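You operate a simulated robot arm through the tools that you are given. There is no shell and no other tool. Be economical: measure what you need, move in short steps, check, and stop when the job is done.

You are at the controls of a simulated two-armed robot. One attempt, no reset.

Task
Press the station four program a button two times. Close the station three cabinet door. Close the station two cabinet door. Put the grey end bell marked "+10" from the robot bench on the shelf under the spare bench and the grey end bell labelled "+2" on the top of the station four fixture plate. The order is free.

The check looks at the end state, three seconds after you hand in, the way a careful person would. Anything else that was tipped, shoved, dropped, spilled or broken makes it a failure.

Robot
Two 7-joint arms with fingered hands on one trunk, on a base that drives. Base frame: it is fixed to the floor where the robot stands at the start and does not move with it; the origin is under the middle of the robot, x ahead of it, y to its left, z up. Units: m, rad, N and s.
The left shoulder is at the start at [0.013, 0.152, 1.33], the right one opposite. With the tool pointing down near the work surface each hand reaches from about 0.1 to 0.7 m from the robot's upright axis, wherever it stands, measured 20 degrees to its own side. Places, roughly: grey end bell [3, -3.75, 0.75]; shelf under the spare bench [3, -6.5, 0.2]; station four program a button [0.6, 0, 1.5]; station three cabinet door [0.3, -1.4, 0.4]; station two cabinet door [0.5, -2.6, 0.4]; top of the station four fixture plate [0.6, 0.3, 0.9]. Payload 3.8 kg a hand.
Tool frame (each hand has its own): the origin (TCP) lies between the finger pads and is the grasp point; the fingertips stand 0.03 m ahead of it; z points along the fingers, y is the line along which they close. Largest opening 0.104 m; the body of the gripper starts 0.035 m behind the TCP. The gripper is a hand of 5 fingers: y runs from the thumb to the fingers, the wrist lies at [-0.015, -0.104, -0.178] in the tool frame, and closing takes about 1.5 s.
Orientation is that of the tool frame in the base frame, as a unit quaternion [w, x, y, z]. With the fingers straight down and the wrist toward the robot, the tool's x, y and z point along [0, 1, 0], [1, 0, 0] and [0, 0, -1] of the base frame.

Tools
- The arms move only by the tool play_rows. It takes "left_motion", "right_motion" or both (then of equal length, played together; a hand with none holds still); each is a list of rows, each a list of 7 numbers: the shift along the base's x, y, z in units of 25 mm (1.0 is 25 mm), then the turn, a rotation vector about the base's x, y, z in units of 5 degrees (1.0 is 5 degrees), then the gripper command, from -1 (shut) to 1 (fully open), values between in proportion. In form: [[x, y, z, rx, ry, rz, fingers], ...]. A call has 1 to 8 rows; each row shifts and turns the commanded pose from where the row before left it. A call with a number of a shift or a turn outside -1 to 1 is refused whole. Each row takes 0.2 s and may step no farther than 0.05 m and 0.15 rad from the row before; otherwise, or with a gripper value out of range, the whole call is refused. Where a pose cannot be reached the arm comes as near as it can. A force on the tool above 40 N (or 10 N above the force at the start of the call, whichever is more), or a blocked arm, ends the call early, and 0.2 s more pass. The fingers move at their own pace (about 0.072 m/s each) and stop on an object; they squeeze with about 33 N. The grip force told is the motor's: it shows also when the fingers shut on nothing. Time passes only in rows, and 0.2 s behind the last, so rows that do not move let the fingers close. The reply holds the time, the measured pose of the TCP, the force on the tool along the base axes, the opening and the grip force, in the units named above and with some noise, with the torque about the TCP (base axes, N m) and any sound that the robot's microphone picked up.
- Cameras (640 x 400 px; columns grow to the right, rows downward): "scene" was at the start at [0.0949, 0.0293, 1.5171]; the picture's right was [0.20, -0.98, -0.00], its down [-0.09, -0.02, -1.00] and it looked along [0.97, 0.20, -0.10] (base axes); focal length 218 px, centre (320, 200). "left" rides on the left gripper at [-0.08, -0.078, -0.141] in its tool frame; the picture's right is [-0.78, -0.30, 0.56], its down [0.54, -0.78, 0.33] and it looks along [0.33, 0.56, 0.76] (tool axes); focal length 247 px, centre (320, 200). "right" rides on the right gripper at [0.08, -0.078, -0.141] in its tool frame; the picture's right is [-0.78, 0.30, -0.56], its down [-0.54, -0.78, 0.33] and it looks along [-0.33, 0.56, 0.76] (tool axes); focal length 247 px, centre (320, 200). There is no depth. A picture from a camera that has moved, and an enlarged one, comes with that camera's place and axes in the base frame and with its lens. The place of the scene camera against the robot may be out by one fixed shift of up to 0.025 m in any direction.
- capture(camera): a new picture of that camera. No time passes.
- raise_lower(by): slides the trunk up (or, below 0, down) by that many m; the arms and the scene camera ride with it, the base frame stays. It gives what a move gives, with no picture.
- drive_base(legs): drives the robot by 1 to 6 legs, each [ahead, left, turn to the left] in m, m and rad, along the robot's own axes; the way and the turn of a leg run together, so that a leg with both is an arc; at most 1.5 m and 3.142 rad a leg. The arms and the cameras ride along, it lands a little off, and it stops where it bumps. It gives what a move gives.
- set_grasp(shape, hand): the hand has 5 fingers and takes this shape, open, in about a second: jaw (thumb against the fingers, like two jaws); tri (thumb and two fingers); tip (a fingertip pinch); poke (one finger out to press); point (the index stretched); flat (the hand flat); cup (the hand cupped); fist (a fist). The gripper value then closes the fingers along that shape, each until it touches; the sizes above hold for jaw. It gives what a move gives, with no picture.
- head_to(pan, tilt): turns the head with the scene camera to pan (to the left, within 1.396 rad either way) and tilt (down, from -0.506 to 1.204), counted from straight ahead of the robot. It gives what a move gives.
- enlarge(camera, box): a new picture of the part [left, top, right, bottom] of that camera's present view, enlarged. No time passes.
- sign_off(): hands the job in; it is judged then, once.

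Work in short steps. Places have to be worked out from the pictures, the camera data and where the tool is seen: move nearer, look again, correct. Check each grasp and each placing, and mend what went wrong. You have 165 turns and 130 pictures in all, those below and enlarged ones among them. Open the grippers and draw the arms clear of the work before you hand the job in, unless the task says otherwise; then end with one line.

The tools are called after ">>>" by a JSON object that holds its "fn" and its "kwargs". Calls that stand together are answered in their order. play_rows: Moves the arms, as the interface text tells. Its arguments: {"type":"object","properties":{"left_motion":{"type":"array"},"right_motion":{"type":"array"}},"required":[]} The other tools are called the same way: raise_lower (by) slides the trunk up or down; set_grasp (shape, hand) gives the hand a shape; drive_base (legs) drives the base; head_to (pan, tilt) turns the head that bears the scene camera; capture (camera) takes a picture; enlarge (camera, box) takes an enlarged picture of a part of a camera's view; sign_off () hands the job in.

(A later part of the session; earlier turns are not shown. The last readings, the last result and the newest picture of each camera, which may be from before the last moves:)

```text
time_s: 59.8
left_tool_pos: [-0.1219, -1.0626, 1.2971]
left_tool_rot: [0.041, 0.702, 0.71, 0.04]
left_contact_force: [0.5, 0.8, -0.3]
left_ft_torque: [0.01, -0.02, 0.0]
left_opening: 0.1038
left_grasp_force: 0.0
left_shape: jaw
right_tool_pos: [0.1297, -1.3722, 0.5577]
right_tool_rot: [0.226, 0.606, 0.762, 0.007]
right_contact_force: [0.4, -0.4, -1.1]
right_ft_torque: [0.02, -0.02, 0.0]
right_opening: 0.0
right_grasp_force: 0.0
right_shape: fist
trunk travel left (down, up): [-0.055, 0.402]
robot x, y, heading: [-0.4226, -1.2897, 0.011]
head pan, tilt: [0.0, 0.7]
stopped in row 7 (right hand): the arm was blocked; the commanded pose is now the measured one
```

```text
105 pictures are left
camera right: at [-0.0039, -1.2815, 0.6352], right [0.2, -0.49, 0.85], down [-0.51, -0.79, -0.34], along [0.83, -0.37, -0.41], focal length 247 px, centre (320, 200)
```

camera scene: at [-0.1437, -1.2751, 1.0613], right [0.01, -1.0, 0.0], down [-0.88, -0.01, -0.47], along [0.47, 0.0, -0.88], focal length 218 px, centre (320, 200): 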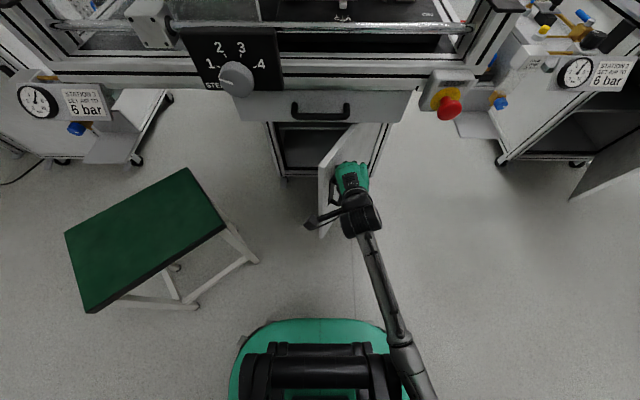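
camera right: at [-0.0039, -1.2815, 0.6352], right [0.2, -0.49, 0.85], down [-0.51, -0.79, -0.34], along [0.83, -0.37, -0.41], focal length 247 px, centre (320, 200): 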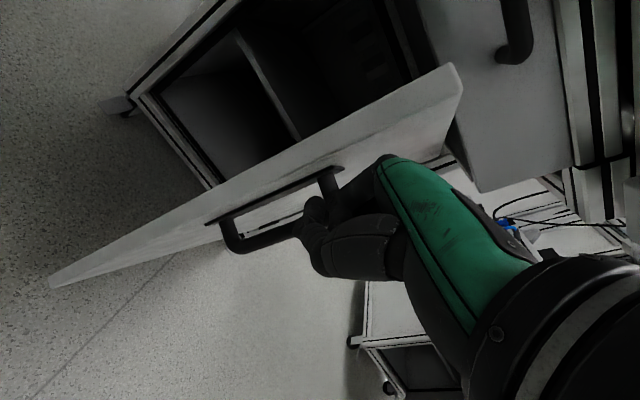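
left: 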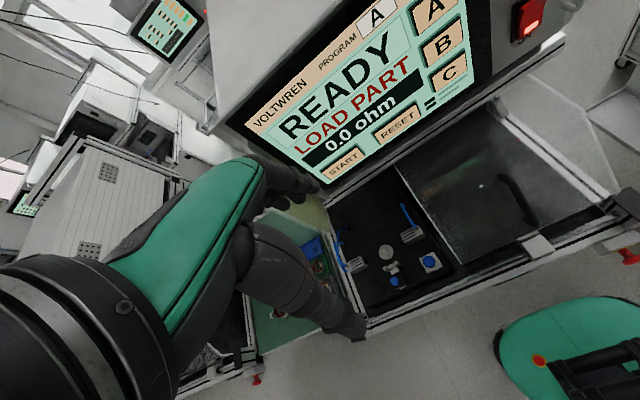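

The arm is near its limits here, so I use the base as pusher with very short, gentle legs.

>>> {"fn": "drive_base", "kwargs": {"legs": [[0.03, 0, 0], [0.02, 0, 0], [0.02, 0, 0]]}}

>>> {"fn": "capture", "kwargs": {"camera": "right"}}

```text
time_s: 60.7
left_tool_pos: [-0.0913, -1.0607, 1.2942]
left_tool_rot: [0.038, 0.702, 0.71, 0.04]
left_contact_force: [0.9, 0.7, 0.1]
left_ft_torque: [0.0, 0.01, -0.01]
left_opening: 0.1036
left_grasp_force: 0.1
left_shape: jaw
right_tool_pos: [0.1586, -1.3704, 0.5613]
right_tool_rot: [0.228, 0.607, 0.761, 0.014]
right_contact_force: [-4.2, 2.8, -6.5]
right_ft_torque: [-0.03, 0.07, 0.07]
right_opening: 0.0959
right_grasp_force: 0.0
right_shape: fist
trunk travel left (down, up): [-0.055, 0.402]
robot x, y, heading: [-0.3948, -1.2891, 0.013]
head pan, tilt: [0.0, 0.7]
stopped in leg 1: the force on the tool passed its limit at 47 N (the readings are from after the stop); the commanded pose is now the measured one
```

```text
104 pictures are left
camera right: at [0.0233, -1.2806, 0.6384], right [0.19, -0.5, 0.84], down [-0.51, -0.79, -0.35], along [0.84, -0.36, -0.4], focal length 247 px, centre (320, 200)
```

right: 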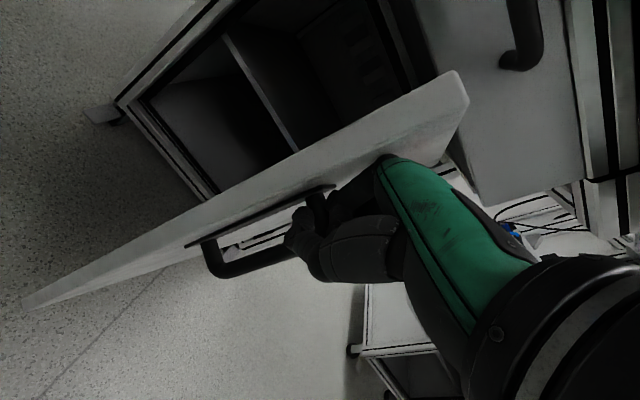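

The fingers jam on the handle. I back off, shift 4 cm right to bear on the plain panel between handle and hinge, and push again.

>>> {"fn": "drive_base", "kwargs": {"legs": [[-0.06, 0, 0], [0, -0.045, 0]]}}

>>> {"fn": "set_grasp", "kwargs": {"hand": "right", "shape": "fist"}}

>>> {"fn": "drive_base", "kwargs": {"legs": [[0.05, 0, 0], [0.03, 0, 0], [0.03, 0, 0]]}}

>>> {"fn": "capture", "kwargs": {"camera": "right"}}

```text
time_s: 62.2
left_tool_pos: [-0.1538, -1.1089, 1.2963]
left_tool_rot: [0.039, 0.701, 0.71, 0.041]
left_contact_force: [-0.5, 0.1, 0.3]
left_ft_torque: [0.08, 0.0, 0.02]
left_opening: 0.104
left_grasp_force: 0.1
left_shape: jaw
right_tool_pos: [0.0978, -1.4187, 0.5618]
right_tool_rot: [0.228, 0.608, 0.761, 0.014]
right_contact_force: [-0.4, -0.6, -0.3]
right_ft_torque: [-0.04, -0.02, -0.02]
right_opening: 0.096
right_grasp_force: 0.0
right_shape: fist
trunk travel left (down, up): [-0.055, 0.402]
robot x, y, heading: [-0.4537, -1.335, 0.016]
head pan, tilt: [0.0, 0.7]
```

```text
time_s: 63.1
left_tool_pos: [-0.1518, -1.1064, 1.2946]
left_tool_rot: [0.039, 0.701, 0.711, 0.04]
left_contact_force: [-0.7, -1.2, 0.7]
left_ft_torque: [0.04, 0.01, -0.01]
left_opening: 0.1036
left_grasp_force: 0.2
left_shape: jaw
right_tool_pos: [0.0974, -1.4188, 0.5616]
right_tool_rot: [0.23, 0.609, 0.759, 0.014]
right_contact_force: [0.8, 0.0, 0.8]
right_ft_torque: [-0.03, 0.0, -0.01]
right_opening: 0.0962
right_grasp_force: 0.1
right_shape: fist
trunk travel left (down, up): [-0.055, 0.402]
robot x, y, heading: [-0.4529, -1.3399, 0.014]
head pan, tilt: [0.0, 0.7]
```

```text
time_s: 64.9
left_tool_pos: [-0.0425, -1.1046, 1.2948]
left_tool_rot: [0.04, 0.702, 0.71, 0.041]
left_contact_force: [0.8, 0.0, 0.3]
left_ft_torque: [-0.02, 0.01, -0.03]
left_opening: 0.1038
left_grasp_force: 0.0
left_shape: jaw
right_tool_pos: [0.2057, -1.4173, 0.5627]
right_tool_rot: [0.23, 0.608, 0.76, 0.014]
right_contact_force: [-0.2, -1.0, 0.5]
right_ft_torque: [0.02, -0.01, -0.02]
right_opening: 0.0962
right_grasp_force: 0.1
right_shape: fist
trunk travel left (down, up): [-0.055, 0.402]
robot x, y, heading: [-0.3418, -1.3349, 0.016]
head pan, tilt: [0.0, 0.7]
```

```text
103 pictures are left
camera right: at [0.0702, -1.3279, 0.6391], right [0.19, -0.5, 0.84], down [-0.51, -0.78, -0.35], along [0.84, -0.36, -0.4], focal length 247 px, centre (320, 200)
```

right: 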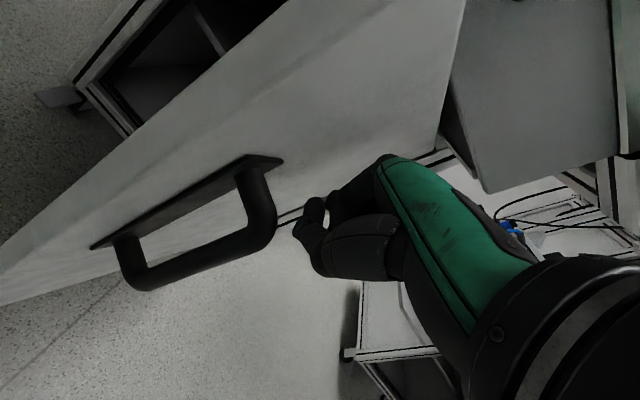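

The fist is on the plain panel side now. I keep creeping forward.

>>> {"fn": "drive_base", "kwargs": {"legs": [[0.03, 0, 0], [0.03, 0, 0], [0.02, 0, 0]]}}

>>> {"fn": "capture", "kwargs": {"camera": "right"}}

>>> {"fn": "capture", "kwargs": {"camera": "scene"}}

```text
time_s: 66.5
left_tool_pos: [0.0349, -1.1046, 1.2946]
left_tool_rot: [0.04, 0.702, 0.71, 0.041]
left_contact_force: [-0.2, 0.4, 0.2]
left_ft_torque: [0.01, 0.01, 0.0]
left_opening: 0.1039
left_grasp_force: 0.1
left_shape: jaw
right_tool_pos: [0.2822, -1.4196, 0.5642]
right_tool_rot: [0.231, 0.609, 0.758, 0.015]
right_contact_force: [-0.3, -1.0, 0.2]
right_ft_torque: [-0.03, 0.01, 0.01]
right_opening: 0.0961
right_grasp_force: 0.1
right_shape: fist
trunk travel left (down, up): [-0.055, 0.402]
robot x, y, heading: [-0.2603, -1.3357, 0.011]
head pan, tilt: [0.0, 0.7]
```

```text
102 pictures are left
camera right: at [0.1479, -1.3286, 0.6402], right [0.18, -0.5, 0.85], down [-0.51, -0.78, -0.36], along [0.84, -0.37, -0.4], focal length 247 px, centre (320, 200)
```

right: 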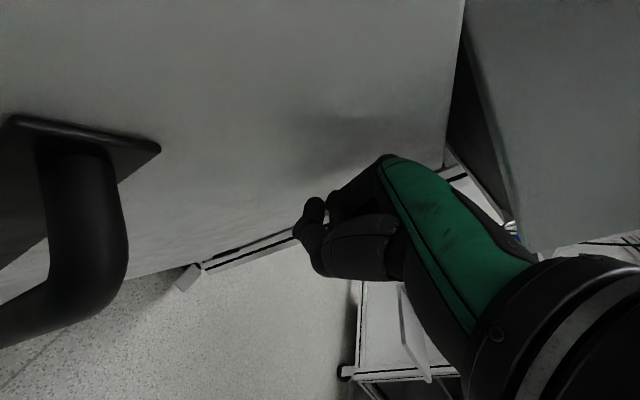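

```text
101 pictures are left
camera scene: at [-0.0265, -1.3201, 1.0607], right [0.01, -1.0, 0.0], down [-0.88, -0.01, -0.47], along [0.47, 0.01, -0.88], focal length 218 px, centre (320, 200)
```

scene: 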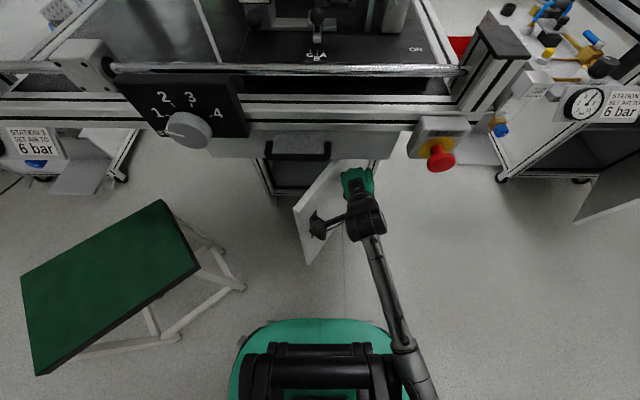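

The door is following, now about 35–40° open. I continue in short legs; the wrist remains well clear of the deck edge.

>>> {"fn": "drive_base", "kwargs": {"legs": [[0.03, 0, 0], [0.03, 0, 0]]}}

>>> {"fn": "capture", "kwargs": {"camera": "scene"}}

```text
time_s: 67.8
left_tool_pos: [0.0988, -1.104, 1.2934]
left_tool_rot: [0.039, 0.702, 0.71, 0.039]
left_contact_force: [-0.2, -0.2, -1.4]
left_ft_torque: [-0.05, 0.01, -0.02]
left_opening: 0.1036
left_grasp_force: 0.1
left_shape: jaw
right_tool_pos: [0.3421, -1.4204, 0.5641]
right_tool_rot: [0.231, 0.61, 0.758, 0.015]
right_contact_force: [-0.4, 0.2, 0.0]
right_ft_torque: [0.03, -0.01, -0.03]
right_opening: 0.0001
right_grasp_force: 0.0
right_shape: fist
trunk travel left (down, up): [-0.055, 0.402]
robot x, y, heading: [-0.2025, -1.3317, 0.012]
head pan, tilt: [0.0, 0.7]
```

```text
100 pictures are left
camera scene: at [0.035, -1.3194, 1.0599], right [0.01, -1.0, 0.0], down [-0.88, -0.01, -0.47], along [0.47, 0.01, -0.88], focal length 218 px, centre (320, 200)
```

scene: 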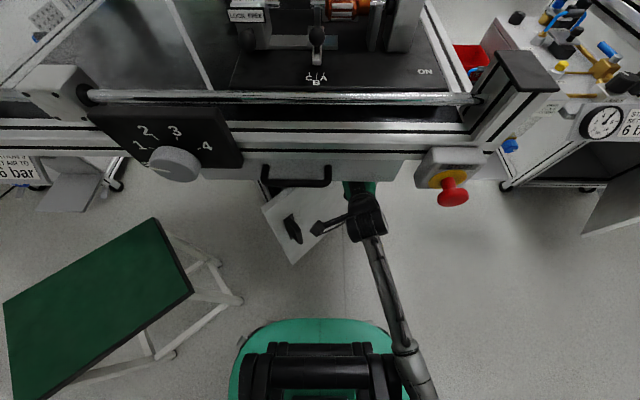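

The door is swinging shut ahead of the fist. Two more short legs.

>>> {"fn": "drive_base", "kwargs": {"legs": [[0.03, 0, 0], [0.02, 0, 0]]}}

>>> {"fn": "capture", "kwargs": {"camera": "scene"}}

>>> {"fn": "capture", "kwargs": {"camera": "right"}}

```text
time_s: 68.7
left_tool_pos: [0.1195, -1.1043, 1.2909]
left_tool_rot: [0.039, 0.703, 0.709, 0.039]
left_contact_force: [-0.5, 0.6, 0.0]
left_ft_torque: [0.0, 0.0, -0.02]
left_opening: 0.1039
left_grasp_force: 0.0
left_shape: jaw
right_tool_pos: [0.3591, -1.4199, 0.5703]
right_tool_rot: [0.232, 0.612, 0.756, 0.018]
right_contact_force: [-11.7, 0.5, 8.0]
right_ft_torque: [-0.08, -0.85, -0.04]
right_opening: 0.0001
right_grasp_force: 0.1
right_shape: fist
trunk travel left (down, up): [-0.055, 0.402]
robot x, y, heading: [-0.1819, -1.3318, 0.011]
head pan, tilt: [0.0, 0.7]
stopped in leg 1: the force on the tool passed its limit at 294 N (the readings are from after the stop); the commanded pose is now the measured one
```

```text
99 pictures are left
camera scene: at [0.0549, -1.3194, 1.0586], right [0.01, -1.0, 0.0], down [-0.88, -0.01, -0.47], along [0.47, 0.0, -0.88], focal length 218 px, centre (320, 200)
```

scene: 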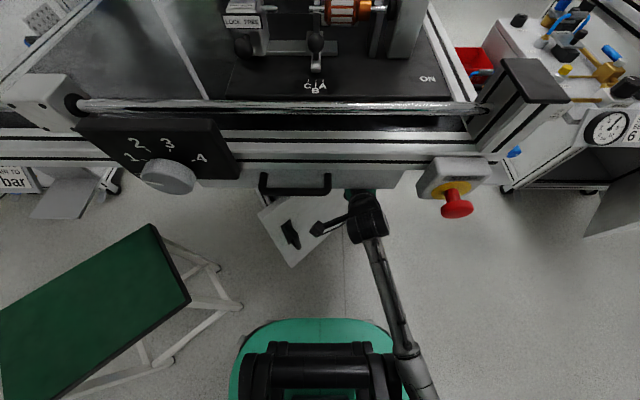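

```text
98 pictures are left
camera right: at [0.2227, -1.3294, 0.6461], right [0.17, -0.51, 0.84], down [-0.51, -0.78, -0.36], along [0.84, -0.37, -0.4], focal length 247 px, centre (320, 200)
```

right: 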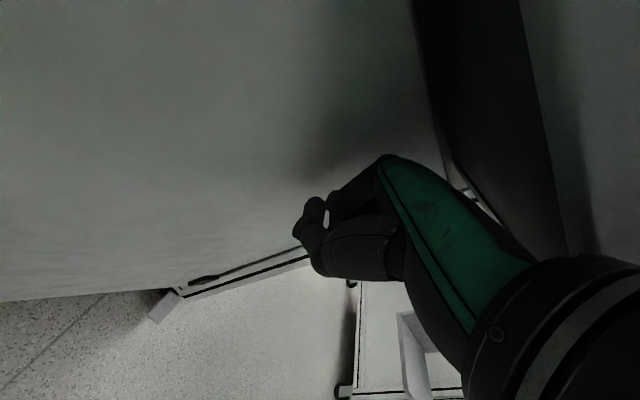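

The back of the hand hit the drawer front above the door; I must push lower with the fingers angled forward. Backing off first, then lowering the trunk fully and re-posing the arm.

>>> {"fn": "drive_base", "kwargs": {"legs": [[-0.3, 0, 0]]}}

>>> {"fn": "raise_lower", "kwargs": {"by": -0.05}}

>>> {"fn": "play_rows", "kwargs": {"right_motion": [[0, 0, 0, 0, -1, 0, -1], [0, 0, 0, 0, -1, 0, -1], [0, 0, 0, 0, -1, 0, -1], [0, 0, 0, 0, -1, 0, -1], [0, 0, -0.4, 0, -1, 0, -1], [0, 0, -0.4, 0, -1, 0, -1], [0, 0, -0.4, 0, 0, 0, -1], [0, 0, -0.4, 0, 0, 0, -1]]}}

>>> {"fn": "capture", "kwargs": {"camera": "scene"}}

```text
time_s: 70.8
left_tool_pos: [-0.1769, -1.1077, 1.2913]
left_tool_rot: [0.038, 0.704, 0.709, 0.037]
left_contact_force: [-0.3, -0.3, -0.4]
left_ft_torque: [0.0, -0.03, -0.01]
left_opening: 0.1036
left_grasp_force: 0.0
left_shape: jaw
right_tool_pos: [0.0555, -1.4262, 0.5649]
right_tool_rot: [0.228, 0.614, 0.756, 0.014]
right_contact_force: [-0.6, 0.2, -0.1]
right_ft_torque: [-0.02, 0.0, -0.01]
right_opening: 0.0
right_grasp_force: 0.0
right_shape: fist
trunk travel left (down, up): [-0.055, 0.402]
robot x, y, heading: [-0.4832, -1.3359, 0.006]
head pan, tilt: [0.0, 0.7]
```

```text
time_s: 71.9
left_tool_pos: [-0.2374, -1.1089, 1.3141]
left_tool_rot: [0.073, 0.701, 0.706, 0.073]
left_contact_force: [-1.0, -0.1, 1.0]
left_ft_torque: [-0.01, -0.08, 0.0]
left_opening: 0.1041
left_grasp_force: 0.1
left_shape: jaw
right_tool_pos: [0.0584, -1.4443, 0.6151]
right_tool_rot: [0.288, 0.601, 0.745, 0.031]
right_contact_force: [-0.4, -0.4, 0.1]
right_ft_torque: [0.0, -0.01, -0.01]
right_opening: 0.0
right_grasp_force: 0.2
right_shape: fist
trunk travel left (down, up): [-0.046, 0.41]
robot x, y, heading: [-0.4778, -1.3379, 0.003]
head pan, tilt: [0.0, 0.7]
stopped: the arm was blocked; the commanded pose is now the measured one
```

```text
time_s: 72.8
left_tool_pos: [-0.2335, -1.108, 1.3116]
left_tool_rot: [0.07, 0.701, 0.706, 0.071]
left_contact_force: [0.7, 1.4, -0.5]
left_ft_torque: [0.02, -0.01, 0.03]
left_opening: 0.1039
left_grasp_force: 0.0
left_shape: jaw
right_tool_pos: [0.0967, -1.4508, 0.6846]
right_tool_rot: [0.5, 0.502, 0.692, 0.138]
right_contact_force: [0.2, -0.3, -0.5]
right_ft_torque: [-0.01, 0.02, 0.0]
right_opening: 0.0001
right_grasp_force: 0.1
right_shape: fist
trunk travel left (down, up): [-0.046, 0.41]
robot x, y, heading: [-0.4837, -1.3363, 0.004]
head pan, tilt: [0.0, 0.7]
stopped in row 4 (right hand): the arm was blocked; the commanded pose is now the measured one
```

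```text
97 pictures are left
camera scene: at [-0.2367, -1.3227, 1.0462], right [0.01, -1.0, 0.0], down [-0.89, -0.01, -0.45], along [0.45, 0.0, -0.89], focal length 218 px, centre (320, 200)
```

scene: 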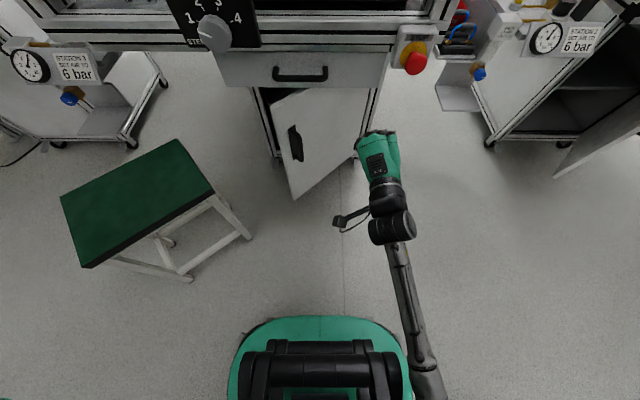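

The forearm comes from a low elbow close to the body, so pulling back is limited. The hand now points forward nicely; I move it outward (forward-right) and down.

>>> {"fn": "play_rows", "kwargs": {"right_motion": [[0.3, -0.5, -0.8, 0, 0, 0.3, -1], [0.3, -0.5, -0.8, 0, 0, 0.3, -1], [0.3, -0.5, -0.8, 0, 0, 0.3, -1], [0.3, -0.5, -0.8, 0, 0, 0.3, -1], [0.3, -0.5, -0.8, 0, 0, 0.3, -1], [0.3, -0.5, -0.8, 0, 0, 0.3, -1]]}}

>>> {"fn": "capture", "kwargs": {"camera": "scene"}}

```text
time_s: 73.7
left_tool_pos: [-0.2336, -1.1069, 1.3127]
left_tool_rot: [0.071, 0.7, 0.707, 0.071]
left_contact_force: [0.7, 1.1, -0.5]
left_ft_torque: [0.05, 0.03, -0.05]
left_opening: 0.1037
left_grasp_force: 0.0
left_shape: jaw
right_tool_pos: [0.0951, -1.4285, 0.7086]
right_tool_rot: [0.499, 0.477, 0.679, 0.251]
right_contact_force: [1.3, -0.3, 0.4]
right_ft_torque: [-0.03, -0.03, 0.01]
right_opening: 0.0003
right_grasp_force: 0.0
right_shape: fist
trunk travel left (down, up): [-0.046, 0.41]
robot x, y, heading: [-0.4827, -1.3342, -0.0]
head pan, tilt: [0.0, 0.7]
stopped in row 4 (right hand): the arm was blocked; the commanded pose is now the measured one
```

```text
96 pictures are left
camera scene: at [-0.2373, -1.3227, 1.0478], right [0.01, -1.0, 0.0], down [-0.89, -0.01, -0.46], along [0.46, 0.0, -0.89], focal length 218 px, centre (320, 200)
```

scene: 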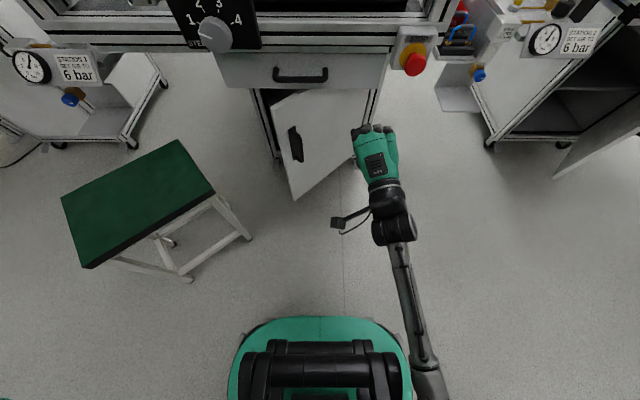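

The wrist is at its limit in that direction. I turn the fingers back down (the comfortable orientation for low reaching) before lowering.

>>> {"fn": "play_rows", "kwargs": {"right_motion": [[0, 0, 0.2, 0, 1, -0.5, -1], [0, 0, 0, 0, 1, -0.5, -1], [0, 0, 0, 0, 1, -0.5, -1], [0, 0, 0, 0, 1, -0.5, -1], [0, 0, 0, 0, 1, -0.5, -1], [0, 0, 0, 0, 1, -0.5, -1], [0, 0, 0, 0, 1, 0, -1], [0, 0, 0, 0, 1, 0, -1]]}}

>>> {"fn": "play_rows", "kwargs": {"right_motion": [[0, 0, -0.5, 0, 1, 0, -1], [0, 0, -0.5, 0, 1, 0, -1], [0, 0, -1, 0, 1, 0, -1], [0, 0, -1, 0, 1, 0, -1], [0, 0, -1, 0, 0, 0, -1], [0, 0, -1, 0, 0, 0, -1], [0, 0, -1, 0, 0, 0, -1], [0, 0, -1, 0, 0, 0, -1]]}}

>>> {"fn": "capture", "kwargs": {"camera": "scene"}}

```text
time_s: 75.0
left_tool_pos: [-0.2296, -1.1087, 1.3077]
left_tool_rot: [0.068, 0.701, 0.706, 0.069]
left_contact_force: [0.1, 0.5, -1.0]
left_ft_torque: [0.02, 0.01, 0.02]
left_opening: 0.1036
left_grasp_force: 0.0
left_shape: jaw
right_tool_pos: [0.0437, -1.4527, 0.6111]
right_tool_rot: [0.321, 0.566, 0.759, -0.02]
right_contact_force: [-0.4, 0.7, 0.0]
right_ft_torque: [0.0, 0.01, 0.03]
right_opening: 0.0
right_grasp_force: 0.0
right_shape: fist
trunk travel left (down, up): [-0.046, 0.41]
robot x, y, heading: [-0.4821, -1.3369, 0.005]
head pan, tilt: [0.0, 0.7]
stopped in row 6 (right hand): the arm was blocked; the commanded pose is now the measured one
```

```text
time_s: 76.0
left_tool_pos: [-0.2315, -1.1083, 1.3098]
left_tool_rot: [0.07, 0.701, 0.706, 0.07]
left_contact_force: [0.3, -0.6, 0.2]
left_ft_torque: [0.02, -0.04, 0.04]
left_opening: 0.1039
left_grasp_force: 0.0
left_shape: jaw
right_tool_pos: [-0.008, -1.456, 0.5235]
right_tool_rot: [0.164, 0.55, 0.809, -0.129]
right_contact_force: [0.2, 0.3, 0.4]
right_ft_torque: [0.0, 0.0, 0.0]
right_opening: 0.0
right_grasp_force: 0.1
right_shape: fist
trunk travel left (down, up): [-0.046, 0.41]
robot x, y, heading: [-0.4861, -1.3347, 0.006]
head pan, tilt: [0.0, 0.7]
stopped in row 5 (right hand): the arm was blocked; the commanded pose is now the measured one
```

```text
95 pictures are left
camera scene: at [-0.2356, -1.3227, 1.0446], right [0.01, -1.0, 0.0], down [-0.89, -0.01, -0.45], along [0.45, 0.0, -0.89], focal length 218 px, centre (320, 200)
```

scene: 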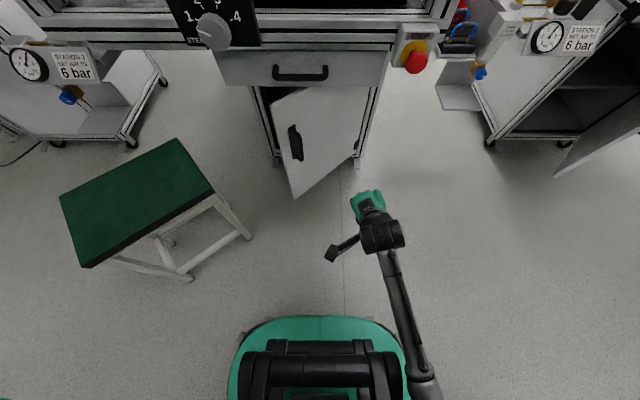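

That lowers it: z 0.52 now. I continue lowering with a slight further turn back.

>>> {"fn": "play_rows", "kwargs": {"right_motion": [[0, 0, -1, 0, 0.5, 0, -1], [0, 0, -1, 0, 0.5, 0, -1], [0, 0, -1, 0, 0.5, 0, -1], [0, 0, -1, 0, 0.5, 0, -1], [0, 0, -1, 0, 0, 0, -1]]}}

>>> {"fn": "play_rows", "kwargs": {"right_motion": [[0, 0, -1, 0, 0.5, 0, -1], [0, 0, -1, 0, 0.5, 0, -1], [0, 0, -1, 0, 0.5, 0, -1]]}}

```text
time_s: 76.7
left_tool_pos: [-0.2299, -1.1089, 1.3087]
left_tool_rot: [0.069, 0.702, 0.706, 0.069]
left_contact_force: [0.8, -0.5, 0.2]
left_ft_torque: [-0.02, 0.04, -0.02]
left_opening: 0.1039
left_grasp_force: 0.1
left_shape: jaw
right_tool_pos: [-0.0076, -1.4502, 0.5244]
right_tool_rot: [0.149, 0.564, 0.806, -0.101]
right_contact_force: [-0.1, 0.0, -0.3]
right_ft_torque: [0.01, 0.03, -0.01]
right_opening: 0.0
right_grasp_force: 0.0
right_shape: fist
trunk travel left (down, up): [-0.046, 0.41]
robot x, y, heading: [-0.4828, -1.3344, 0.003]
head pan, tilt: [0.0, 0.7]
stopped in row 3 (right hand): the arm was blocked; the commanded pose is now the measured one
```

```text
time_s: 77.4
left_tool_pos: [-0.2302, -1.1077, 1.3081]
left_tool_rot: [0.068, 0.702, 0.706, 0.069]
left_contact_force: [0.2, 0.3, 0.6]
left_ft_torque: [0.01, 0.03, 0.0]
left_opening: 0.1035
left_grasp_force: 0.0
left_shape: jaw
right_tool_pos: [-0.0065, -1.4455, 0.5245]
right_tool_rot: [0.137, 0.576, 0.802, -0.075]
right_contact_force: [0.5, -0.6, 0.2]
right_ft_torque: [-0.01, 0.0, -0.05]
right_opening: 0.0
right_grasp_force: 0.1
right_shape: fist
trunk travel left (down, up): [-0.046, 0.41]
robot x, y, heading: [-0.4804, -1.3333, 0.012]
head pan, tilt: [0.0, 0.7]
stopped in row 3 (right hand): the arm was blocked; the commanded pose is now the measured one
```

Stuck at z 0.524. I look at the arm itself to see what blocks it.

>>> {"fn": "head_to", "kwargs": {"pan": -0.7, "tilt": 0.9}}

>>> {"fn": "capture", "kwargs": {"camera": "scene"}}

>>> {"fn": "capture", "kwargs": {"camera": "left"}}

```text
time_s: 78.4
left_tool_pos: [-0.2296, -1.1076, 1.3084]
left_tool_rot: [0.068, 0.701, 0.706, 0.07]
left_contact_force: [-1.1, 0.1, -0.6]
left_ft_torque: [-0.01, 0.03, 0.0]
left_opening: 0.1037
left_grasp_force: 0.0
left_shape: jaw
right_tool_pos: [-0.0114, -1.446, 0.5218]
right_tool_rot: [0.134, 0.576, 0.803, -0.077]
right_contact_force: [-0.2, -0.4, 0.1]
right_ft_torque: [0.0, 0.05, -0.02]
right_opening: 0.0
right_grasp_force: 0.1
right_shape: fist
trunk travel left (down, up): [-0.046, 0.41]
robot x, y, heading: [-0.4819, -1.3371, 0.009]
head pan, tilt: [-0.7, 0.901]
```

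```text
94 pictures are left
camera scene: at [-0.2663, -1.3715, 1.039], right [-0.59, -0.77, 0.25], down [-0.8, 0.5, -0.34], along [0.13, -0.4, -0.91], focal length 218 px, centre (320, 200)
```

scene: 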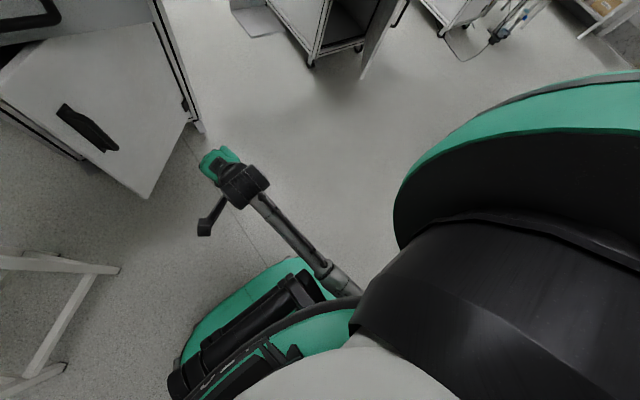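

```text
93 pictures are left
camera left: at [-0.3327, -1.189, 1.4308], right [-0.18, -0.78, -0.6], down [-0.7, 0.53, -0.48], along [0.69, 0.34, -0.64], focal length 247 px, centre (320, 200)
```

left: 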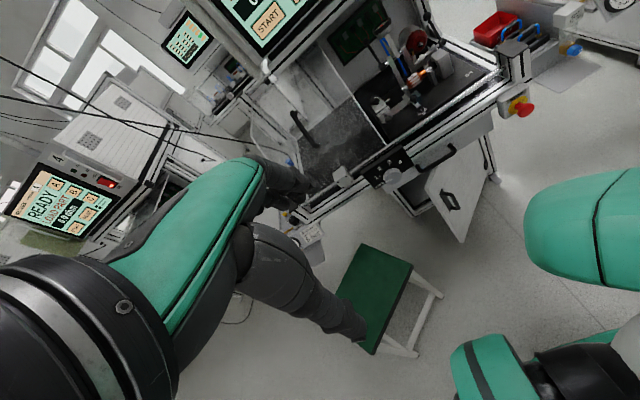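

The elbow is tight against the body because the hand is held inboard. I swing the hand out to the right, to a natural reach direction, then try to lower it.

>>> {"fn": "play_rows", "kwargs": {"right_motion": [[0, -1, 0, 0, 0, 0, -1], [0, -1, 0, 0, 0, 0, -1], [0, -1, 0, 0, 0, 0, -1], [0, -1, 0, 0, 0, 0, -1], [0.2, -1, -0.5, 0, 0, 0, -1], [0.2, -1, -0.5, 0, 0, 0, -1], [0.2, -1, -1, 0, 0, 0, -1], [0.2, 0, -1, 0, 0, 0, -1]]}}

>>> {"fn": "play_rows", "kwargs": {"right_motion": [[0, 0, -0.8, 0, 0, 0, -1], [0, 0, -0.8, 0, 0, 0, -1], [0, 0, -0.8, 0, 0, 0, -1], [0, 0, -0.8, 0, 0, 0, -1]]}}

```text
time_s: 79.3
left_tool_pos: [-0.2268, -1.108, 1.3034]
left_tool_rot: [0.067, 0.702, 0.706, 0.067]
left_contact_force: [-0.4, 0.1, -0.7]
left_ft_torque: [0.01, -0.01, -0.02]
left_opening: 0.104
left_grasp_force: 0.1
left_shape: jaw
right_tool_pos: [-0.0132, -1.4505, 0.5279]
right_tool_rot: [0.077, 0.595, 0.8, -0.011]
right_contact_force: [0.5, -0.5, -0.3]
right_ft_torque: [0.02, 0.0, -0.01]
right_opening: 0.0
right_grasp_force: 0.0
right_shape: fist
trunk travel left (down, up): [-0.046, 0.41]
robot x, y, heading: [-0.4814, -1.3324, 0.005]
head pan, tilt: [-0.7, 0.901]
stopped in row 4 (right hand): the arm was blocked; the commanded pose is now the measured one
```

```text
time_s: 80.1
left_tool_pos: [-0.2262, -1.1081, 1.3049]
left_tool_rot: [0.067, 0.701, 0.707, 0.067]
left_contact_force: [0.3, -0.1, -0.4]
left_ft_torque: [-0.02, 0.03, 0.01]
left_opening: 0.1039
left_grasp_force: 0.0
left_shape: jaw
right_tool_pos: [0.009, -1.4399, 0.5463]
right_tool_rot: [0.112, 0.612, 0.78, 0.064]
right_contact_force: [-0.5, -0.3, -0.1]
right_ft_torque: [-0.02, 0.02, 0.03]
right_opening: 0.0
right_grasp_force: 0.1
right_shape: fist
trunk travel left (down, up): [-0.046, 0.41]
robot x, y, heading: [-0.4807, -1.3342, 0.01]
head pan, tilt: [-0.7, 0.901]
stopped in row 4 (right hand): the arm was blocked; the commanded pose is now the measured one
```

The elbow appears wedged against the robot's own body. I raise the trunk 0.25 m to free it, then swing the arm outward.

>>> {"fn": "raise_lower", "kwargs": {"by": 0.25}}

>>> {"fn": "play_rows", "kwargs": {"right_motion": [[0, -1, 0, 0, 0, 0, -1], [0, -1, 0, 0, 0, 0, -1], [0, -1, 0, 0, 0, 0, -1], [0, -1, 0, 0, 0, 0, -1], [0, -1, 0, 0, 0, 0, -1], [0, -1, 0, 0, 0, 0, -1]]}}

>>> {"fn": "capture", "kwargs": {"camera": "scene"}}

```text
time_s: 82.7
left_tool_pos: [-0.2099, -1.1073, 1.533]
left_tool_rot: [0.056, 0.703, 0.707, 0.058]
left_contact_force: [0.3, -0.1, -0.6]
left_ft_torque: [0.0, -0.01, 0.03]
left_opening: 0.1038
left_grasp_force: 0.1
left_shape: jaw
right_tool_pos: [0.0038, -1.4391, 0.758]
right_tool_rot: [0.095, 0.613, 0.783, 0.047]
right_contact_force: [-0.3, 0.1, 1.1]
right_ft_torque: [0.01, 0.01, -0.03]
right_opening: 0.0
right_grasp_force: 0.1
right_shape: fist
trunk travel left (down, up): [-0.296, 0.16]
robot x, y, heading: [-0.4814, -1.3314, 0.011]
head pan, tilt: [-0.7, 0.901]
```

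```text
time_s: 84.1
left_tool_pos: [-0.21, -1.1081, 1.5329]
left_tool_rot: [0.056, 0.702, 0.707, 0.057]
left_contact_force: [-0.5, 0.1, 0.2]
left_ft_torque: [0.0, 0.0, 0.02]
left_opening: 0.1037
left_grasp_force: 0.1
left_shape: jaw
right_tool_pos: [0.0032, -1.5894, 0.7579]
right_tool_rot: [0.095, 0.613, 0.783, 0.047]
right_contact_force: [0.5, 0.2, 0.7]
right_ft_torque: [-0.01, -0.03, 0.0]
right_opening: 0.0002
right_grasp_force: 0.1
right_shape: fist
trunk travel left (down, up): [-0.296, 0.16]
robot x, y, heading: [-0.4823, -1.3352, 0.007]
head pan, tilt: [-0.7, 0.901]
```

```text
92 pictures are left
camera scene: at [-0.3944, -1.3732, 1.3342], right [-0.64, -0.77, 0.04], down [-0.64, 0.5, -0.58], along [0.42, -0.4, -0.81], focal length 218 px, centre (320, 200)
```

scene: 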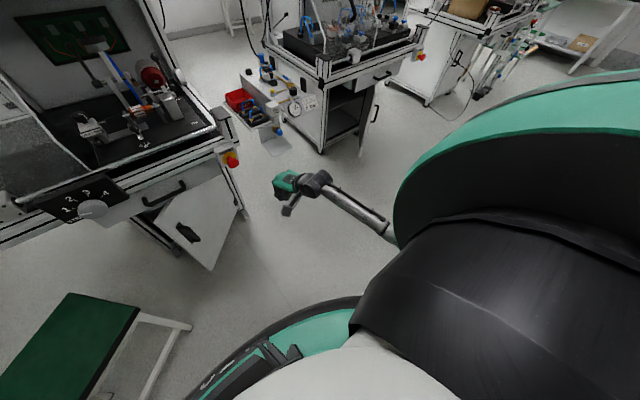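

Freed; the arm follows normally. Now I lower the hand with the arm at this outward direction.

>>> {"fn": "play_rows", "kwargs": {"right_motion": [[0, 0, -1, 0, 0, 0, -1], [0, 0, -1, 0, 0, 0, -1], [0, 0, -1, 0, 0, 0, -1], [0, 0, -1, 0, 0, 0, -1], [0, 0, -1, 0, 0, 0, -1], [0, 0, -1, 0, 0, 0, -1], [0, 0, -1, 0, 0, 0, -1], [0, 0, -1, 0, 0, 0, -1]]}}

>>> {"fn": "raise_lower", "kwargs": {"by": -0.18}}

```text
time_s: 85.9
left_tool_pos: [-0.2088, -1.107, 1.5322]
left_tool_rot: [0.057, 0.702, 0.707, 0.057]
left_contact_force: [-0.2, 0.4, -0.1]
left_ft_torque: [-0.04, 0.01, 0.0]
left_opening: 0.1038
left_grasp_force: 0.0
left_shape: jaw
right_tool_pos: [0.0041, -1.5895, 0.5577]
right_tool_rot: [0.096, 0.612, 0.783, 0.046]
right_contact_force: [-0.8, 0.8, 0.4]
right_ft_torque: [0.0, -0.03, -0.02]
right_opening: 0.0
right_grasp_force: 0.1
right_shape: fist
trunk travel left (down, up): [-0.296, 0.16]
robot x, y, heading: [-0.4822, -1.3351, 0.003]
head pan, tilt: [-0.7, 0.901]
```

```text
time_s: 87.9
left_tool_pos: [-0.2125, -1.1075, 1.3539]
left_tool_rot: [0.057, 0.702, 0.707, 0.058]
left_contact_force: [0.9, 0.3, 0.2]
left_ft_torque: [0.01, 0.0, -0.01]
left_opening: 0.1038
left_grasp_force: 0.1
left_shape: jaw
right_tool_pos: [0.0041, -1.5901, 0.3783]
right_tool_rot: [0.096, 0.613, 0.783, 0.047]
right_contact_force: [0.8, 0.4, -0.5]
right_ft_torque: [0.02, 0.02, 0.01]
right_opening: 0.0001
right_grasp_force: 0.0
right_shape: fist
trunk travel left (down, up): [-0.116, 0.34]
robot x, y, heading: [-0.4788, -1.3358, 0.001]
head pan, tilt: [-0.7, 0.901]
```

Now the hand is at z 0.378 in an easy pose. I turn the base 0.45 rad left so the hand comes in front of the door, and look.

>>> {"fn": "drive_base", "kwargs": {"legs": [[0, 0, 0.45]]}}

>>> {"fn": "head_to", "kwargs": {"pan": -0.4, "tilt": 0.6}}

>>> {"fn": "capture", "kwargs": {"camera": "scene"}}

```text
time_s: 89.6
left_tool_pos: [-0.3363, -1.0113, 1.3518]
left_tool_rot: [0.043, 0.527, 0.846, 0.068]
left_contact_force: [0.5, 0.9, -0.2]
left_ft_torque: [-0.01, 0.01, -0.02]
left_opening: 0.1037
left_grasp_force: 0.1
left_shape: jaw
right_tool_pos: [0.0656, -1.3531, 0.377]
right_tool_rot: [0.083, 0.423, 0.9, 0.067]
right_contact_force: [1.2, -0.6, 0.7]
right_ft_torque: [-0.03, 0.01, 0.01]
right_opening: 0.0
right_grasp_force: 0.0
right_shape: fist
trunk travel left (down, up): [-0.116, 0.34]
robot x, y, heading: [-0.4835, -1.3352, 0.46]
head pan, tilt: [-0.7, 0.901]
```

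```text
time_s: 90.4
left_tool_pos: [-0.3361, -1.0127, 1.3521]
left_tool_rot: [0.043, 0.527, 0.846, 0.069]
left_contact_force: [-0.1, -0.6, 0.2]
left_ft_torque: [0.0, 0.02, 0.02]
left_opening: 0.1039
left_grasp_force: 0.0
left_shape: jaw
right_tool_pos: [0.0658, -1.3545, 0.3789]
right_tool_rot: [0.082, 0.422, 0.9, 0.068]
right_contact_force: [0.0, -0.3, 0.4]
right_ft_torque: [0.02, 0.0, -0.02]
right_opening: 0.0003
right_grasp_force: 0.0
right_shape: fist
trunk travel left (down, up): [-0.116, 0.34]
robot x, y, heading: [-0.4837, -1.3385, 0.458]
head pan, tilt: [-0.4, 0.6]
```

```text
91 pictures are left
camera scene: at [-0.2793, -1.2637, 1.1334], right [0.07, -0.99, 0.12], down [-0.76, -0.13, -0.63], along [0.64, -0.04, -0.77], focal length 218 px, centre (320, 200)
```

scene: 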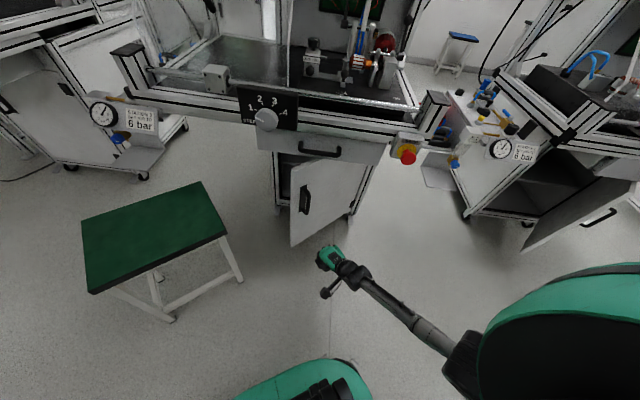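

Good: the fist is low, in front of the door and below the handle. I drive 0.11 m toward +x, then push with the arm.

>>> {"fn": "drive_base", "kwargs": {"legs": [[0.098, -0.048, 0]]}}

>>> {"fn": "play_rows", "kwargs": {"right_motion": [[0.4, 0, 0, 0, 0, 0, -1], [0.4, 0, 0, 0, 0, 0, -1], [0.4, 0, 0, 0, 0, 0, -1], [0.4, 0, 0, 0, 0, 0, -1], [0.4, 0, 0, 0, 0, 0, -1], [0.4, 0, 0, 0, 0, 0, -1], [0.4, 0, 0, 0, 0, 0, -1], [0.4, 0, 0, 0, 0, 0, -1]]}}

>>> {"fn": "capture", "kwargs": {"camera": "scene"}}

```text
time_s: 91.6
left_tool_pos: [-0.225, -1.0134, 1.3527]
left_tool_rot: [0.043, 0.528, 0.846, 0.069]
left_contact_force: [1.0, 0.1, -0.5]
left_ft_torque: [0.01, 0.02, 0.01]
left_opening: 0.1038
left_grasp_force: 0.1
left_shape: jaw
right_tool_pos: [0.1747, -1.3541, 0.377]
right_tool_rot: [0.082, 0.423, 0.9, 0.068]
right_contact_force: [1.3, 0.0, 0.6]
right_ft_torque: [0.01, 0.0, -0.01]
right_opening: 0.0
right_grasp_force: 0.1
right_shape: fist
trunk travel left (down, up): [-0.116, 0.34]
robot x, y, heading: [-0.3685, -1.3328, 0.454]
head pan, tilt: [-0.4, 0.6]
```

```text
time_s: 93.4
left_tool_pos: [-0.2269, -1.0116, 1.3533]
left_tool_rot: [0.042, 0.527, 0.846, 0.069]
left_contact_force: [0.3, 0.3, -0.1]
left_ft_torque: [0.02, 0.02, -0.03]
left_opening: 0.1038
left_grasp_force: 0.1
left_shape: jaw
right_tool_pos: [0.2547, -1.3539, 0.3775]
right_tool_rot: [0.083, 0.423, 0.9, 0.067]
right_contact_force: [0.2, 0.7, 0.3]
right_ft_torque: [-0.01, -0.03, 0.03]
right_opening: 0.0002
right_grasp_force: 0.0
right_shape: fist
trunk travel left (down, up): [-0.116, 0.34]
robot x, y, heading: [-0.3732, -1.3357, 0.458]
head pan, tilt: [-0.4, 0.6]
```

```text
90 pictures are left
camera scene: at [-0.1703, -1.264, 1.1334], right [0.07, -0.99, 0.12], down [-0.76, -0.13, -0.63], along [0.64, -0.04, -0.77], focal length 218 px, centre (320, 200)
```

scene: 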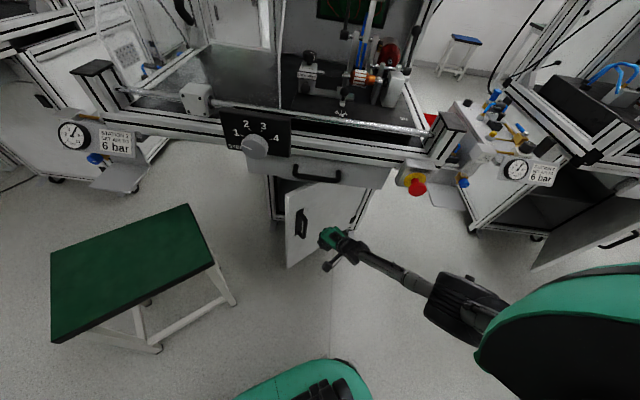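

Almost touching or just pushing; continue with the arm.

>>> {"fn": "play_rows", "kwargs": {"right_motion": [[0.5, 0, 0, 0, 0, 0, -1], [0.5, 0, 0, 0, 0, 0, -1], [0.5, 0, 0, 0, 0, 0, -1], [0.5, 0, 0, 0, 0, 0, -1], [0.4, 0, 0, 0, 0, 0, -1], [0.4, 0, 0, 0, 0, 0, -1]]}}

>>> {"fn": "capture", "kwargs": {"camera": "scene"}}

```text
time_s: 94.8
left_tool_pos: [-0.2262, -1.0135, 1.3525]
left_tool_rot: [0.043, 0.527, 0.846, 0.069]
left_contact_force: [0.1, 0.4, -0.2]
left_ft_torque: [0.0, 0.03, 0.0]
left_opening: 0.1038
left_grasp_force: 0.1
left_shape: jaw
right_tool_pos: [0.3075, -1.3494, 0.3879]
right_tool_rot: [0.083, 0.423, 0.9, 0.067]
right_contact_force: [-0.2, -1.0, -0.5]
right_ft_torque: [0.01, 0.03, 0.03]
right_opening: 0.0
right_grasp_force: 0.2
right_shape: fist
right hand out of reach, approached as far as the arm can: row 4, 5, 6
trunk travel left (down, up): [-0.116, 0.34]
robot x, y, heading: [-0.372, -1.3367, 0.454]
head pan, tilt: [-0.4, 0.6]
```

```text
89 pictures are left
camera scene: at [-0.1704, -1.264, 1.1335], right [0.07, -0.99, 0.12], down [-0.76, -0.13, -0.63], along [0.64, -0.04, -0.77], focal length 218 px, centre (320, 200)
```

scene: 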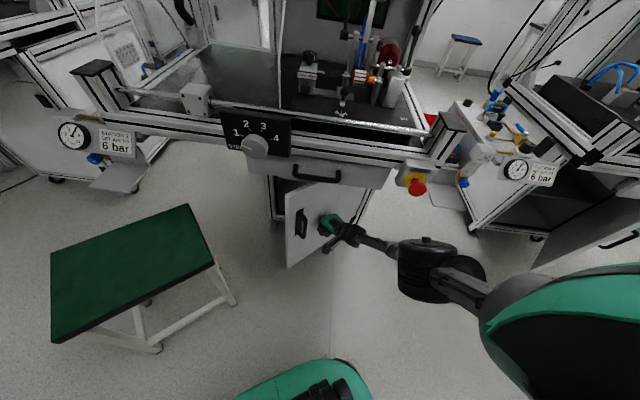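

Arm fully stretched and just at the door. I creep the base toward +x by 0.1 m.

>>> {"fn": "drive_base", "kwargs": {"legs": [[0.036, -0.018, 0], [0.036, -0.018, 0], [0.027, -0.013, 0]]}}

>>> {"fn": "capture", "kwargs": {"camera": "scene"}}

```text
time_s: 96.6
left_tool_pos: [-0.1209, -1.0134, 1.3532]
left_tool_rot: [0.045, 0.527, 0.846, 0.069]
left_contact_force: [0.3, 0.2, 0.9]
left_ft_torque: [0.01, -0.03, 0.01]
left_opening: 0.1039
left_grasp_force: 0.0
left_shape: jaw
right_tool_pos: [0.4163, -1.3486, 0.3896]
right_tool_rot: [0.083, 0.423, 0.9, 0.068]
right_contact_force: [1.0, 0.4, -0.1]
right_ft_torque: [-0.02, -0.01, -0.02]
right_opening: 0.0001
right_grasp_force: 0.0
right_shape: fist
trunk travel left (down, up): [-0.116, 0.34]
robot x, y, heading: [-0.2583, -1.3381, 0.452]
head pan, tilt: [-0.4, 0.6]
```

```text
88 pictures are left
camera scene: at [-0.0633, -1.2645, 1.1344], right [0.07, -0.99, 0.12], down [-0.76, -0.13, -0.64], along [0.64, -0.04, -0.76], focal length 218 px, centre (320, 200)
```

scene: 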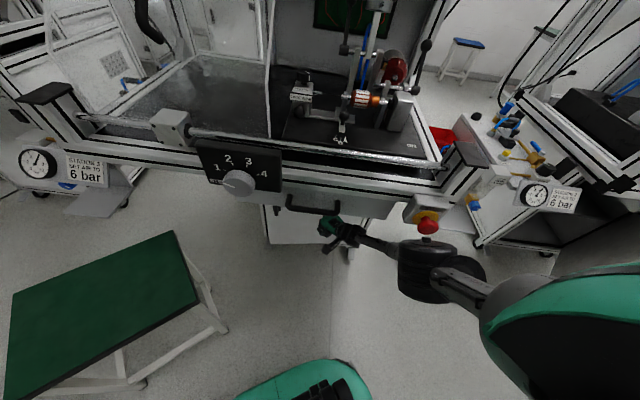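

The door looks nearly shut; the elbow is getting near the E-stop, so I check with the hand camera before pushing on.

>>> {"fn": "capture", "kwargs": {"camera": "right"}}

>>> {"fn": "enlarge", "kwargs": {"camera": "scene", "box": [230, 160, 470, 310]}}

```text
87 pictures are left
camera right: at [0.2793, -1.3437, 0.5061], right [0.59, -0.44, 0.67], down [-0.18, -0.89, -0.42], along [0.79, 0.13, -0.6], focal length 247 px, centre (320, 200)
```

right: 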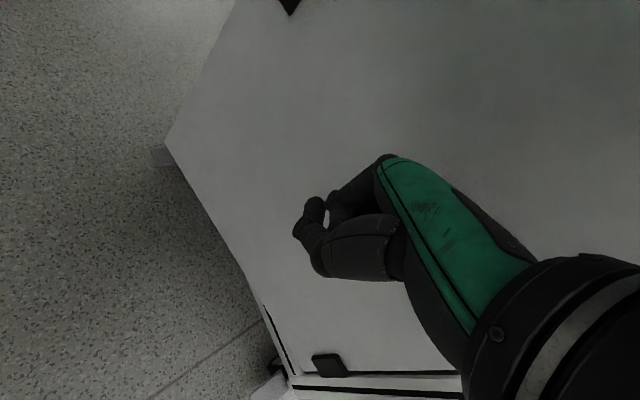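

```text
2.67 times, centred on (350, 235) of scene
camera zoom: at [-0.0633, -1.2645, 1.1344], right [0.07, -0.99, 0.12], down [-0.76, -0.13, -0.64], along [0.64, -0.04, -0.76], focal length 581 px, centre (240, 107)
```

zoom: 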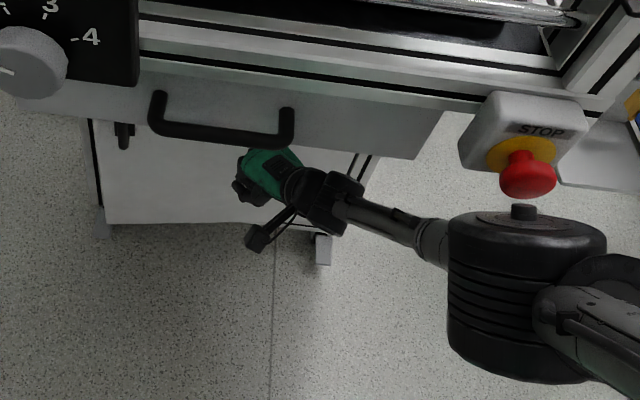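

The door seems within a few degrees of shut, and the elbow has ~6 cm to the STOP button. I push 2 cm more and read the force.

>>> {"fn": "drive_base", "kwargs": {"legs": [[0.016, -0.008, 0]]}}

>>> {"fn": "enlarge", "kwargs": {"camera": "scene", "box": [230, 160, 470, 310]}}

```text
time_s: 97.5
left_tool_pos: [-0.1057, -1.014, 1.354]
left_tool_rot: [0.045, 0.528, 0.845, 0.069]
left_contact_force: [0.4, 1.1, -0.1]
left_ft_torque: [0.02, 0.0, 0.02]
left_opening: 0.1038
left_grasp_force: 0.0
left_shape: jaw
right_tool_pos: [0.4273, -1.3499, 0.3857]
right_tool_rot: [0.081, 0.422, 0.9, 0.066]
right_contact_force: [-0.4, 0.5, 0.0]
right_ft_torque: [-0.01, -0.01, 0.0]
right_opening: 0.0
right_grasp_force: 0.0
right_shape: fist
trunk travel left (down, up): [-0.116, 0.34]
robot x, y, heading: [-0.2518, -1.3364, 0.451]
head pan, tilt: [-0.4, 0.6]
stopped in leg 1: the robot was blocked; the commanded pose is now the measured one
```

```text
2.67 times, centred on (350, 235) of scene
camera zoom: at [-0.0488, -1.2643, 1.1342], right [0.07, -0.99, 0.12], down [-0.76, -0.13, -0.64], along [0.64, -0.04, -0.76], focal length 581 px, centre (240, 107)
```

zoom: 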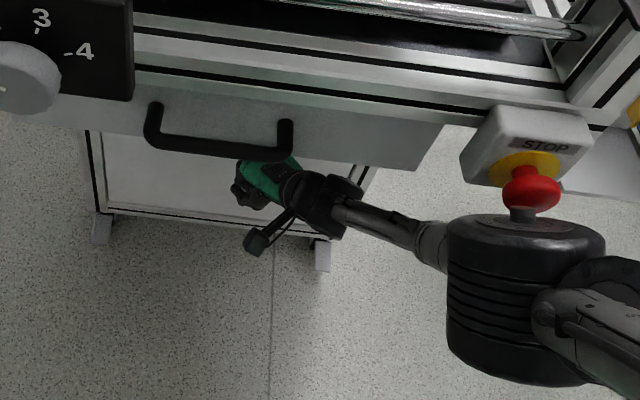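

The robot was blocked, perhaps an arm part touched the drawer handle or STOP. The door looks shut; I back straight off and inspect.

>>> {"fn": "drive_base", "kwargs": {"legs": [[-0.3, 0.146, 0]]}}

>>> {"fn": "capture", "kwargs": {"camera": "scene"}}

```text
time_s: 99.7
left_tool_pos: [-0.4364, -1.0121, 1.3523]
left_tool_rot: [0.043, 0.527, 0.846, 0.069]
left_contact_force: [-0.2, 0.3, 0.2]
left_ft_torque: [-0.02, -0.01, -0.01]
left_opening: 0.1038
left_grasp_force: 0.0
left_shape: jaw
right_tool_pos: [0.0958, -1.3465, 0.3859]
right_tool_rot: [0.08, 0.42, 0.901, 0.066]
right_contact_force: [0.0, 0.2, -0.1]
right_ft_torque: [-0.03, 0.0, 0.02]
right_opening: 0.0
right_grasp_force: 0.1
right_shape: fist
trunk travel left (down, up): [-0.116, 0.34]
robot x, y, heading: [-0.5808, -1.3368, 0.456]
head pan, tilt: [-0.4, 0.6]
```

```text
84 pictures are left
camera scene: at [-0.3792, -1.2633, 1.1335], right [0.07, -0.99, 0.12], down [-0.76, -0.13, -0.63], along [0.64, -0.04, -0.77], focal length 218 px, centre (320, 200)
```

scene: 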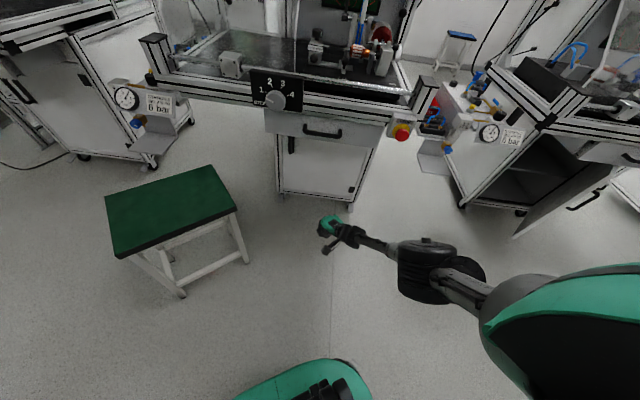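

Station three's door appears shut. An enlarged look to verify it and the STOP button.

>>> {"fn": "enlarge", "kwargs": {"camera": "scene", "box": [250, 90, 430, 215]}}

```text
3.20 times, centred on (340, 152) of scene
camera zoom: at [-0.3792, -1.2633, 1.1335], right [0.07, -0.99, 0.12], down [-0.76, -0.13, -0.63], along [0.64, -0.04, -0.77], focal length 697 px, centre (256, 352)
```

zoom: 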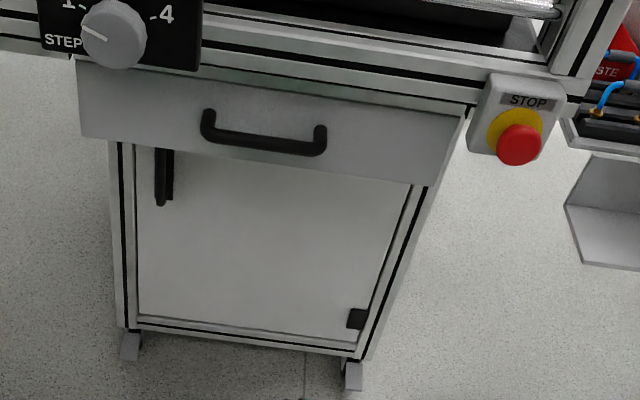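

Station three is done. I slide down the aisle to station two, keeping the same pose.

>>> {"fn": "drive_base", "kwargs": {"legs": [[-0.57, -1.06, 0]]}}

>>> {"fn": "capture", "kwargs": {"camera": "scene"}}

```text
time_s: 105.8
left_tool_pos: [-0.48, -2.2081, 1.3526]
left_tool_rot: [0.042, 0.528, 0.846, 0.07]
left_contact_force: [-0.7, 0.4, -0.6]
left_ft_torque: [0.0, -0.02, 0.0]
left_opening: 0.1037
left_grasp_force: 0.1
left_shape: jaw
right_tool_pos: [0.0513, -2.5411, 0.385]
right_tool_rot: [0.081, 0.422, 0.901, 0.066]
right_contact_force: [0.7, -0.5, -0.7]
right_ft_torque: [0.0, 0.01, 0.01]
right_opening: 0.0002
right_grasp_force: 0.0
right_shape: fist
trunk travel left (down, up): [-0.116, 0.34]
robot x, y, heading: [-0.6247, -2.5315, 0.457]
head pan, tilt: [-0.4, 0.6]
```

```text
82 pictures are left
camera scene: at [-0.4233, -2.4584, 1.1335], right [0.07, -0.99, 0.12], down [-0.76, -0.13, -0.63], along [0.64, -0.04, -0.77], focal length 218 px, centre (320, 200)
```

scene: 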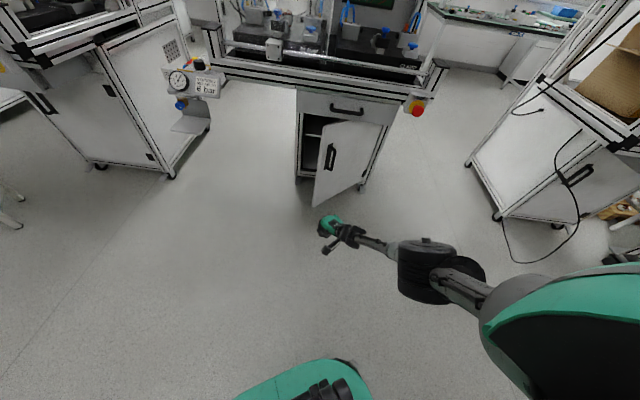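

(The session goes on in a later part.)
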